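You operate a simulated robot arm through the tools that you are given. There is no shell and no other tool. Be economical: measure what you need, move in short steps, check, and stop when the job is done.

The job below is to be done with a simulated robot arm. You get a single attempt, and the scene is never put back.

## Task
Fetch the grey freewheel and set it on top of the thick brown board.

The check looks at the end state, three seconds after you hand in, the way a careful person would. Anything else that was tipped, shoved, dropped, spilled or broken makes it a failure.

## Robot
A 7-joint arm with a two-finger parallel gripper, fixed in place. Base frame: the origin is at the foot of the arm, x ahead of it, y to its left, z up; the work surface is at about z = 0. Lengths are in mm, angles in degrees, forces in N, time in s.
With the tool pointing down near the work surface it reaches from about 240 to 620 mm from the base axis. Its first joint turns from -66.0 to 66.0 degrees. Payload 2.6 kg.
Tool frame: the origin (TCP) lies between the finger pads and is the grasp point; the fingertips stand 30 mm ahead of it; z points along the fingers, y is the line along which they close. Largest opening 94 mm; finger width 28, thickness 10; the body of the gripper, 50 by 96 mm, starts 55 mm behind the TCP.
Orientation is told as [roll, pitch, yaw] about the base's x, y, z axes, in that order, counted from this pose: with the fingers straight down and closing along the base's y, the tool's x points along the base's -x, its y along +y and its z along -z.

## Interface
- The arm moves only by the tool move_arm. Its argument "steps" is a list that holds one entry, the list of rows, each a list of 6 numbers: the shift along the tool's x, y, z in mm, then the turn, a rotation vector about the tool's x, y, z in degrees. In form: [[[tx, ty, tz, wx, wy, wz], ...]]. A call has 1 to 12 rows; each row is the pose to reach, as a shift and turn from the pose commanded when the call began, along the tool's axes at that moment. "claw" is the finger opening in mm, from 0 to 94, set as the call begins (left out, the last holds). Rows are played at 5 a second. More than 50 mm and 8.6 degrees between two rows, or a gripper value outside its range, and nothing of the call is played. Where a pose cannot be reached the arm comes as near as it can. A force on the tool above 40 N (or 10 N above the force at the start of the call, whichever is more), or a blocked arm, ends the call early, and 0.2 s more pass. The fingers move at their own pace (about 72 mm/s each) and stop on an object; they squeeze with about 44 N. The grip force told is the motor's: it shows also when the fingers shut on nothing. Time passes only in rows, and 0.2 s behind the last, so rows that repeat a pose let the fingers close. The reply holds the time, the measured pose of the TCP, the force on the tool along the base axes, the opening and the grip force, in the units named above and with some noise, and new pictures: "views" is both (left out), scene, wrist or none.
- Cameras (640 x 400 px; columns grow to the right, rows downward): "scene" is fixed at [35, 439.8, 551.3]; the picture's right is [-0.74, -0.67, 0.00], its down [-0.45, 0.50, -0.74] and it looks along [0.50, -0.55, -0.67] (base axes); focal length 340 px, centre (320, 200). "wrist" rides on the gripper at [-37, 0, -58] in the tool frame; the picture's right is [0.00, -1.00, 0.00], its down [0.97, 0.00, -0.24] and it looks along [0.24, 0.00, 0.97] (tool axes); focal length 218 px, centre (320, 200). There is no depth. A picture from a camera that has moved, and an enlarged one, comes with that camera's place and axes in the base frame and with its lens.
- enlarge(camera, box): a new picture of the part [left, top, right, bottom] of that camera's present view, enlarged. No time passes.
- sign_off(): hands the job in; it is judged then, once.

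Work in short steps. Places have to be worked out from the pictures, the camera data and where the tool is seen: move nearer, look again, correct. Check each grasp and each placing, and mend what went wrong. You have 90 turns and 170 pictures in all, those below and enlarged ones among them. Open the gripper and draw the arm clear of the work before you hand the job in, unless the task says otherwise; then end with one line.

The tools are called after "Call:" as name(argument=value, ...) on one line, values as JSON. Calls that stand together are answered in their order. move_arm: Moves the arm, as the interface text tells. Its arguments: {"type":"object","properties":{"steps":{"type":"array","items":{"type":"array","items":{"type":"array","items":{"type":"number"}}}},"claw":{"type":"number"},"views":{"type":"string","enum":["both","scene","wrist","none"]}},"required":["steps"]} The other tools are called the same way: enlarge (camera, box) takes an enlarged picture of a part of a camera's view; sign_off () hands the job in.

At the start:

```text
t: 0.0
tcp_pos: [320.0, 240.2, 301.9]
tool_rot: [0.0, 0.1, 0.0]
wrist_force: [-0.1, -0.1, -0.5]
opening: 94.0
finger_force: 0.0
```

scene: 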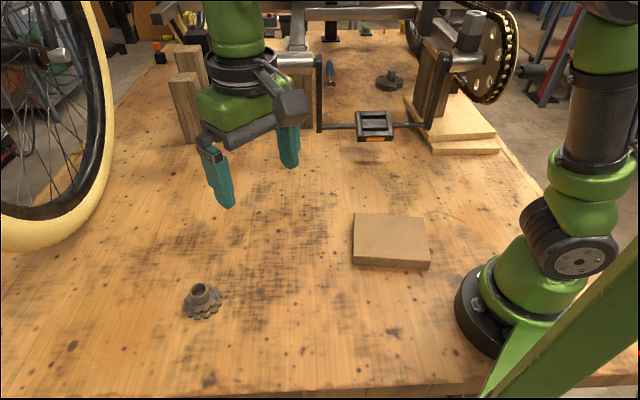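
wrist: 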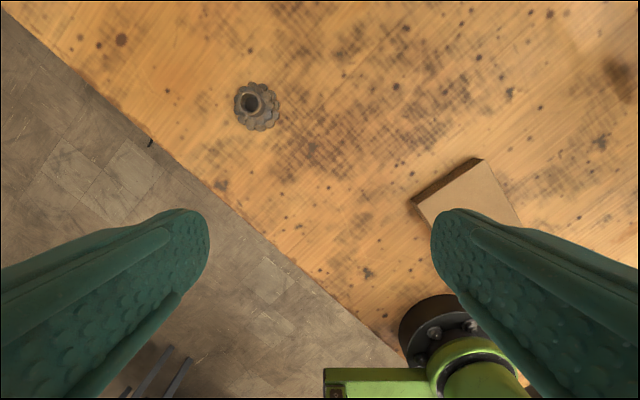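

The freewheel appears at about (414, 335) from both cameras. Before moving I'll take a closer look at it, the board and the other dark part at the back.

Call:
enlarge(camera="scene", box=[152, 260, 252, 340])

Call:
enlarge(camera="scene", box=[320, 40, 520, 280])

Call:
enlarge(camera="wrist", box=[217, 70, 297, 140])

```text
5.00 times, centred on (202, 300) of scene
camera zoom: at [35.0, 439.8, 551.3], right [-0.74, -0.67, 0.0], down [-0.45, 0.5, -0.74], along [0.5, -0.55, -0.67], focal length 1702 px, centre (910, -300)
```

zoom: 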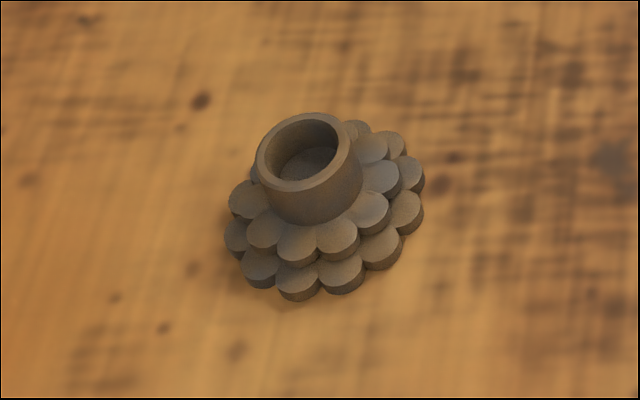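

```text
1.67 times, centred on (420, 160) of scene
camera zoom: at [35.0, 439.8, 551.3], right [-0.74, -0.67, 0.0], down [-0.45, 0.5, -0.74], along [0.5, -0.55, -0.67], focal length 567 px, centre (153, 267)
```

zoom: 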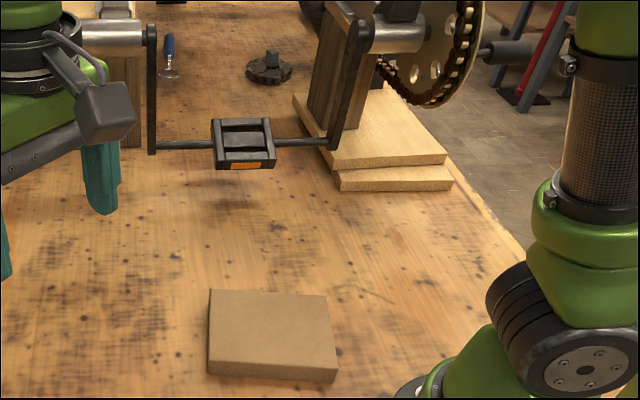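

```text
5.71 times, centred on (257, 105) of wrist
camera zoom: at [356.3, 240.8, 358.8], right [0.0, -1.0, 0.0], down [-0.97, 0.0, 0.24], along [-0.24, 0.0, -0.97], focal length 1247 px, centre (680, 743)
```

zoom: 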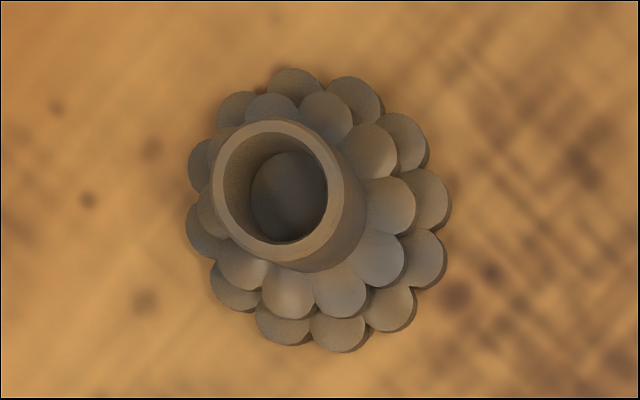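

The freewheel is at about (413, 336), with a hub about 32 mm across and its top near z = 39. I'll move above it to z ≈ 140 and check again.

Call:
move_arm(steps=[[[-16, 16, 27, 0, 0, 0], [-31, 32, 54, 0, 0, 0], [-47, 48, 81, 0, 0, 0], [-62, 64, 108, 0, 0, 0], [-78, 80, 135, 0, 0, 0], [-93, 96, 161, 0, 0, 0], [-93, 96, 161, 0, 0, 0]]], claw=94)

```text
t: 1.6
tcp_pos: [414.5, 337.4, 140.3]
tool_rot: [0.0, -0.1, 0.1]
wrist_force: [-0.8, 0.6, 0.4]
opening: 93.9
finger_force: 0.1
camera wrist: at [449.7, 337.4, 197.8], right [0.0, -1.0, 0.0], down [-0.97, 0.0, 0.24], along [-0.24, 0.0, -0.97], focal length 218 px, centre (320, 200)
```

scene: 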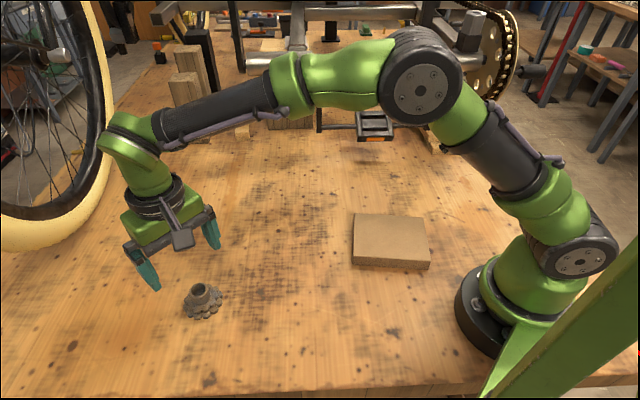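
wrist: 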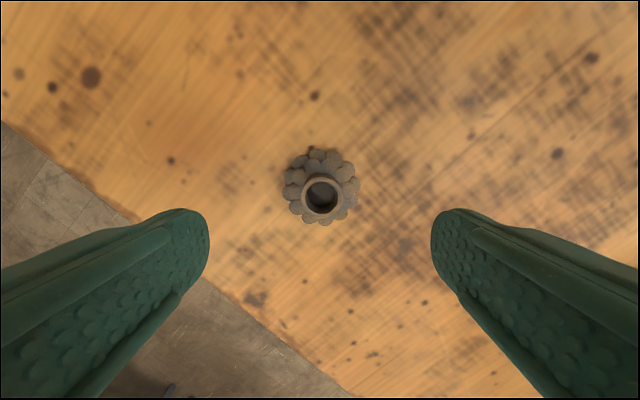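

The hub is centred under the tool at about (414, 337). I'll descend to TCP z ≈ 60, with the fingertips near z = 30, and check their height against the hub.

Call:
move_arm(steps=[[[0, 0, 20, 0, 0, 0], [0, 0, 40, 0, 0, 0], [0, 0, 60, 0, 0, 0], [0, 0, 80, 0, 0, 0], [0, 0, 80, 0, 0, 0]]], claw=70, views="wrist")

Call:
enlarge(camera="scene", box=[122, 230, 262, 330])

```text
t: 2.8
tcp_pos: [412.8, 335.4, 60.2]
tool_rot: [0.0, 0.1, -0.1]
wrist_force: [-1.0, -0.6, 0.5]
opening: 69.9
finger_force: 0.0
camera wrist: at [449.2, 336.2, 117.8], right [0.0, -1.0, 0.0], down [-0.97, 0.0, 0.24], along [-0.24, 0.0, -0.97], focal length 218 px, centre (320, 200)
```

wrist: 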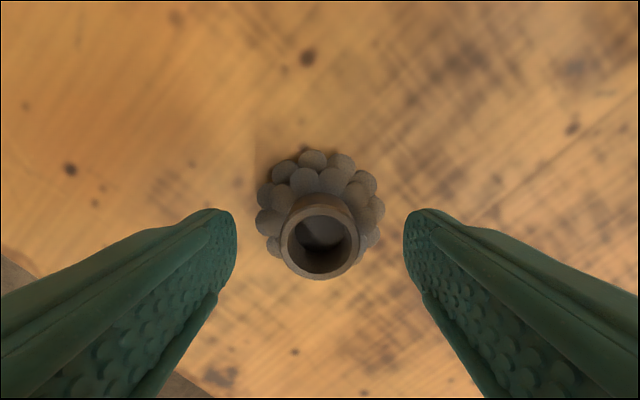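

```text
4.00 times, centred on (192, 280) of scene
camera zoom: at [35.0, 439.8, 551.3], right [-0.74, -0.67, 0.0], down [-0.45, 0.5, -0.74], along [0.5, -0.55, -0.67], focal length 1362 px, centre (832, -120)
```

zoom: 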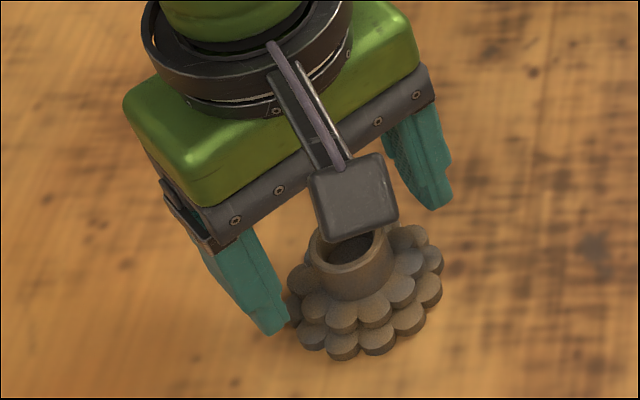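

The hub is centred between the fingers. I'll go 4 mm lower, so the tips sit around z = 26 just above the sprockets, then close on the hub.

Call:
move_arm(steps=[[[-1, 0, 2, 0, 0, 0], [-1, 0, 4, 0, 0, 0]]], views="none")

Call:
move_arm(steps=[[[0, 0, 0, 0, 0, 0], [0, 0, 0, 0, 0, 0], [0, 0, 0, 0, 0, 0], [0, 0, 0, 0, 0, 0]]], claw=20, views="wrist")

Call:
enlarge(camera="scene", box=[122, 230, 262, 330])

```text
t: 3.4
tcp_pos: [413.8, 337.1, 55.7]
tool_rot: [0.0, 0.0, 0.1]
wrist_force: [-0.4, -0.4, 0.0]
opening: 69.9
finger_force: 0.2
```

```text
t: 4.4
tcp_pos: [413.6, 337.2, 55.4]
tool_rot: [0.0, 0.0, 0.0]
wrist_force: [0.5, 0.5, -0.1]
opening: 30.8
finger_force: 44.2
camera wrist: at [450.2, 336.6, 113.6], right [0.0, -1.0, 0.0], down [-0.97, 0.0, 0.24], along [-0.24, 0.0, -0.97], focal length 218 px, centre (320, 200)
```

wrist: 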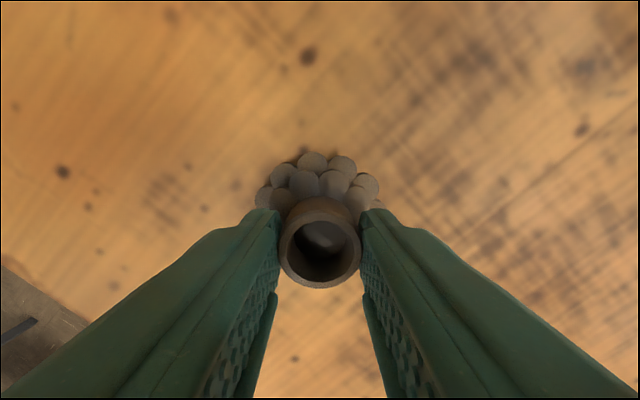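

```text
4.00 times, centred on (192, 280) of scene
camera zoom: at [35.1, 439.8, 551.3], right [-0.74, -0.67, 0.0], down [-0.45, 0.5, -0.74], along [0.5, -0.55, -0.67], focal length 1362 px, centre (832, -120)
```

zoom: 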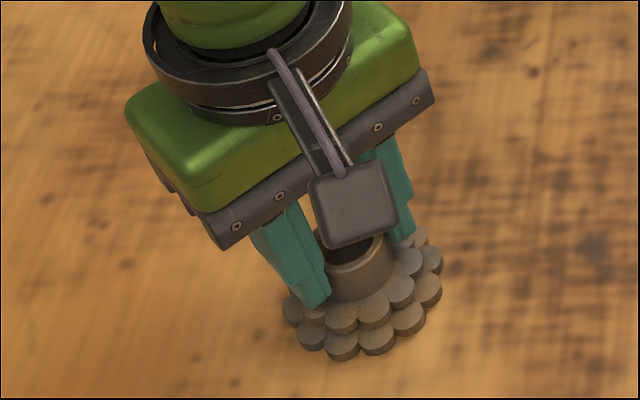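

The hub is held (opening 30.8, 44 N). I'll lift straight up 100 mm and check.

Call:
move_arm(steps=[[[0, 0, -10, 0, 0, 0], [0, 0, -30, 0, 0, 0], [0, 0, -55, 0, 0, 0], [0, 0, -80, 0, 0, 0], [0, 0, -100, 0, 0, 0], [0, 0, -100, 0, 0, 0]]])

```text
t: 5.8
tcp_pos: [413.1, 336.8, 157.8]
tool_rot: [0.1, 0.1, 0.1]
wrist_force: [-0.3, -0.5, -2.9]
opening: 31.0
finger_force: 43.6
camera wrist: at [449.9, 336.8, 214.0], right [0.0, -1.0, 0.0], down [-0.97, 0.0, 0.24], along [-0.24, 0.0, -0.97], focal length 218 px, centre (320, 200)
```

scene: 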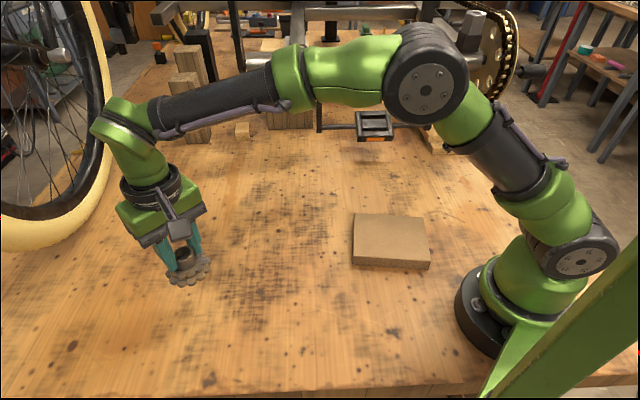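
wrist: 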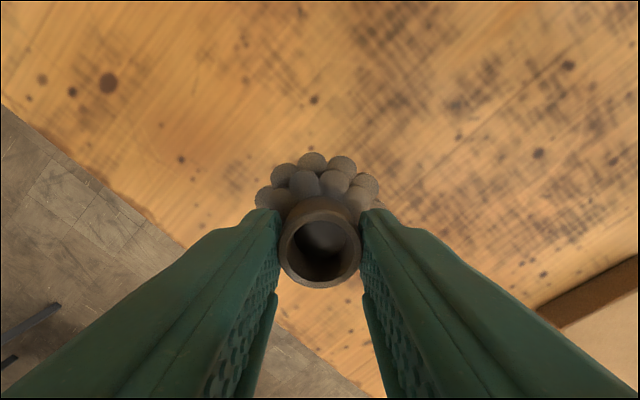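

The freewheel is held level. I'll swing halfway towards the board, which I judge centred near (248, -8) with its top at z ≈ 22, and watch the elbow's clearance.

Call:
move_arm(steps=[[[13, -29, 0, 0, 0, 0], [25, -58, 0, 0, 0, 0], [38, -87, 0, 0, 0, 0], [50, -115, 0, 0, 0, 0], [63, -144, 0, 0, 0, 0], [76, -173, 0, 0, 0, 0], [76, -173, 0, 0, 0, 0]]])

```text
t: 7.4
tcp_pos: [338.4, 162.2, 155.8]
tool_rot: [0.0, 0.0, 0.1]
wrist_force: [0.1, 0.6, -2.5]
opening: 31.2
finger_force: 43.7
camera wrist: at [374.0, 163.4, 213.4], right [0.0, -1.0, 0.0], down [-0.97, 0.0, 0.24], along [-0.24, 0.0, -0.97], focal length 218 px, centre (320, 200)
```

scene: 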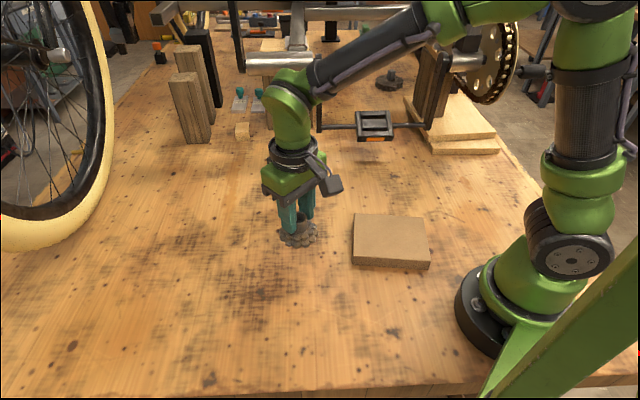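
wrist: 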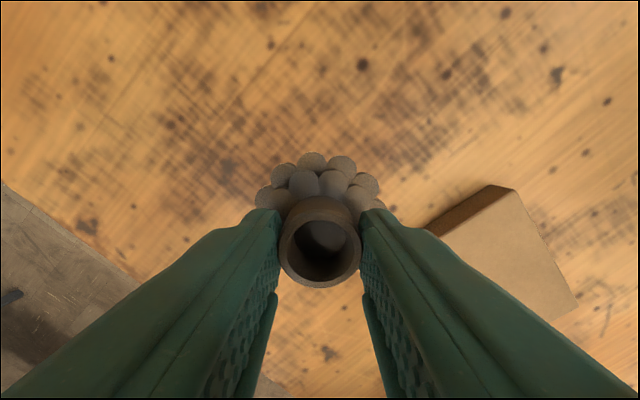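

The wrist view agrees on the board: corners at about (336, -11) and (216, -102), top at z ≈ 22. I'll continue to above (256, -9), which stays within reach.

Call:
move_arm(steps=[[[14, -29, 0, 0, 0, 0], [27, -57, 0, 0, 0, 0], [41, -86, 0, 0, 0, 0], [54, -115, 0, 0, 0, 0], [68, -143, 0, 0, 0, 0], [81, -171, 0, 0, 0, 0], [81, -171, 0, 0, 0, 0]]])

```text
t: 9.0
tcp_pos: [256.9, -7.5, 156.3]
tool_rot: [0.0, 0.0, 0.1]
wrist_force: [-0.3, 0.2, -2.9]
opening: 31.0
finger_force: 43.3
camera wrist: at [293.2, -7.4, 214.1], right [0.0, -1.0, 0.0], down [-0.97, 0.0, 0.24], along [-0.24, 0.0, -0.97], focal length 218 px, centre (320, 200)
```

scene: 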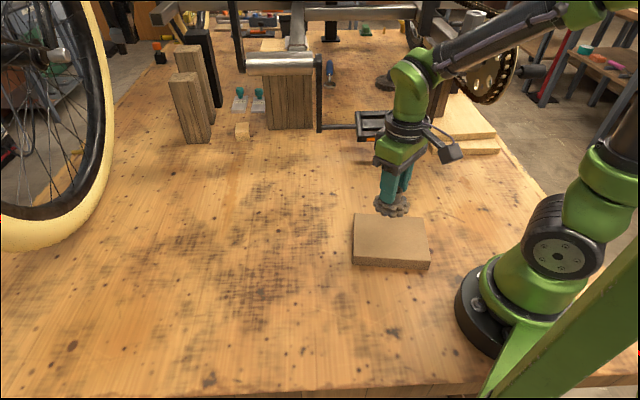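
wrist: 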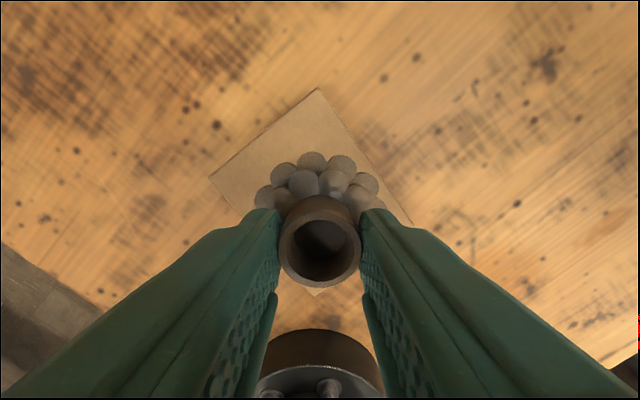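

The tool is over the board, whose centre is about (243, -4), and the freewheel at (257, -7) is well inside its edges. I'll descend to about 6 mm above it.

Call:
move_arm(steps=[[[2, 0, 15, 0, 0, 0], [4, 0, 30, 0, 0, 0], [5, 0, 45, 0, 0, 0], [5, 0, 58, 0, 0, 0], [5, 0, 68, 0, 0, 0], [5, 0, 71, 0, 0, 0], [5, 0, 71, 0, 0, 0]]], views="none")

Call:
enlarge(camera="scene", box=[320, 160, 460, 280])

```text
t: 10.6
tcp_pos: [253.8, -8.2, 86.2]
tool_rot: [0.0, -0.2, 0.0]
wrist_force: [-2.5, -0.9, 11.7]
opening: 30.8
finger_force: 43.6
```

```text
3.33 times, centred on (390, 220) of scene
camera zoom: at [35.0, 439.8, 551.4], right [-0.74, -0.67, 0.0], down [-0.45, 0.5, -0.74], along [0.5, -0.55, -0.67], focal length 1135 px, centre (87, 133)
```

zoom: 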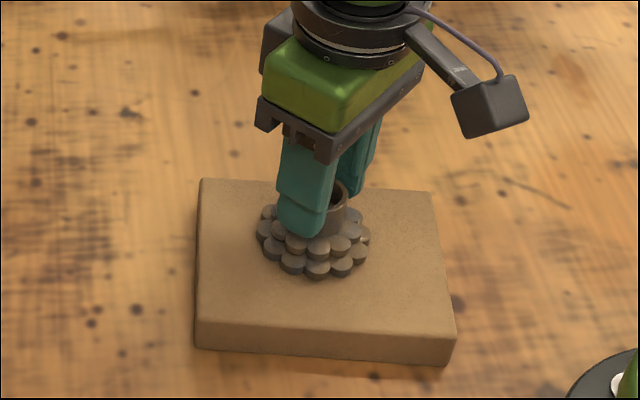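

The upward force of about 12 N shows the freewheel is already resting on the board, which is about 30 mm thick. I'll ease off slightly and see whether the contact is light.

Call:
move_arm(steps=[[[0, 0, -0.6, 0, 0, 0], [0, 0, -0.6, 0, 0, 0]]], views="none")

```text
t: 11.2
tcp_pos: [252.7, -8.0, 86.4]
tool_rot: [0.0, 0.0, 0.1]
wrist_force: [1.9, -1.1, 1.7]
opening: 31.0
finger_force: 44.1
```

Contact is now light. I'll open the fingers to release the freewheel.

Call:
move_arm(steps=[[[0, 0, 0, 0, 0, 0], [0, 0, 0, 0, 0, 0], [0, 0, 0, 0, 0, 0]]], claw=65, views="wrist")

Call:
enlarge(camera="scene", box=[320, 160, 460, 280])

```text
t: 12.0
tcp_pos: [252.1, -7.2, 85.3]
tool_rot: [0.1, 0.0, 0.0]
wrist_force: [0.1, -0.3, -0.4]
opening: 64.9
finger_force: 0.1
camera wrist: at [289.0, -7.2, 143.4], right [0.0, -1.0, 0.0], down [-0.97, 0.0, 0.24], along [-0.24, 0.0, -0.97], focal length 218 px, centre (320, 200)
```

wrist: 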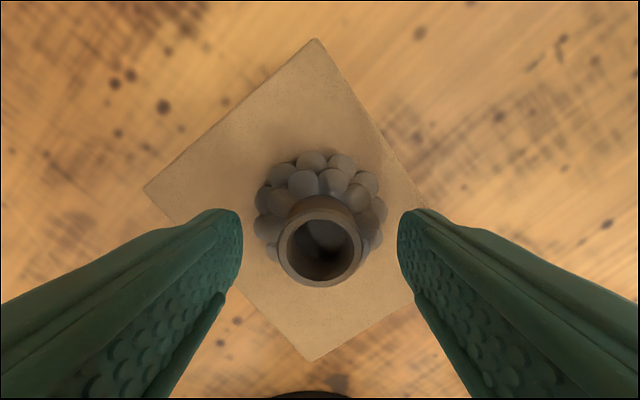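

```text
3.33 times, centred on (390, 220) of scene
camera zoom: at [35.0, 439.8, 551.3], right [-0.74, -0.67, 0.0], down [-0.45, 0.5, -0.74], along [0.5, -0.55, -0.67], focal length 1135 px, centre (87, 133)
```

zoom: 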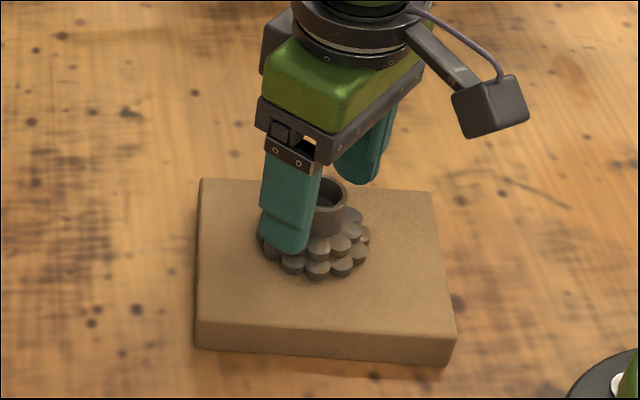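

The freewheel stands flat and well inside the board's edges. I'll draw the arm straight up, then off to the side.

Call:
move_arm(steps=[[[0, 0, -15, 0, 0, 0], [0, 0, -40, 0, 0, 0], [0, 0, -70, 0, 0, 0], [0, 0, -105, 0, 0, 0], [-15, 35, -125, 0, 0, 0], [-30, 70, -140, 0, 0, 0], [-45, 110, -150, 0, 0, 0], [-60, 150, -160, 0, 0, 0], [-60, 150, -160, 0, 0, 0]]])

```text
t: 14.0
tcp_pos: [312.6, 140.6, 246.4]
tool_rot: [0.0, -0.1, 0.0]
wrist_force: [-0.4, 0.8, 0.0]
opening: 65.2
finger_force: 0.0
camera wrist: at [348.4, 142.0, 304.2], right [0.0, -1.0, 0.0], down [-0.97, 0.0, 0.24], along [-0.24, 0.0, -0.97], focal length 218 px, centre (320, 200)
```

scene: 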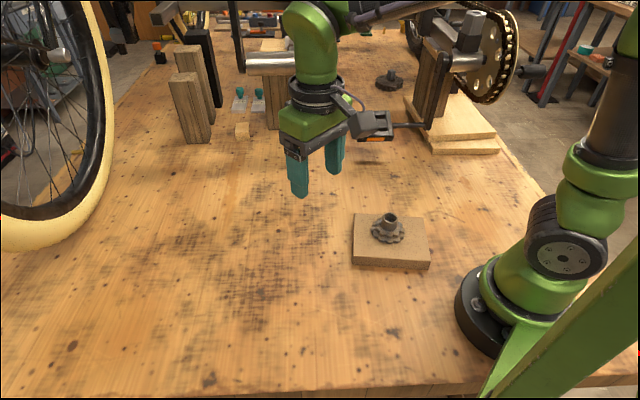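
wrist: 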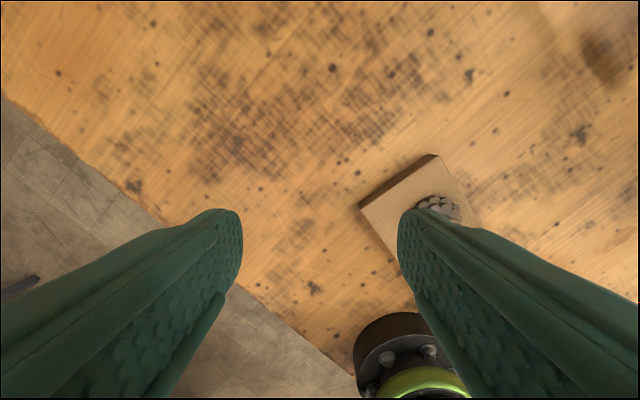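

The freewheel sits on the board, the board hasn't moved, nothing else looks disturbed, and the arm is clear with the gripper open, so I'm handing in.

Call:
sign_off()

```text
The job is handed in.
```

The grey freewheel is on top of the thick brown board, upright and well inside its edges, and I saw nothing else disturbed.
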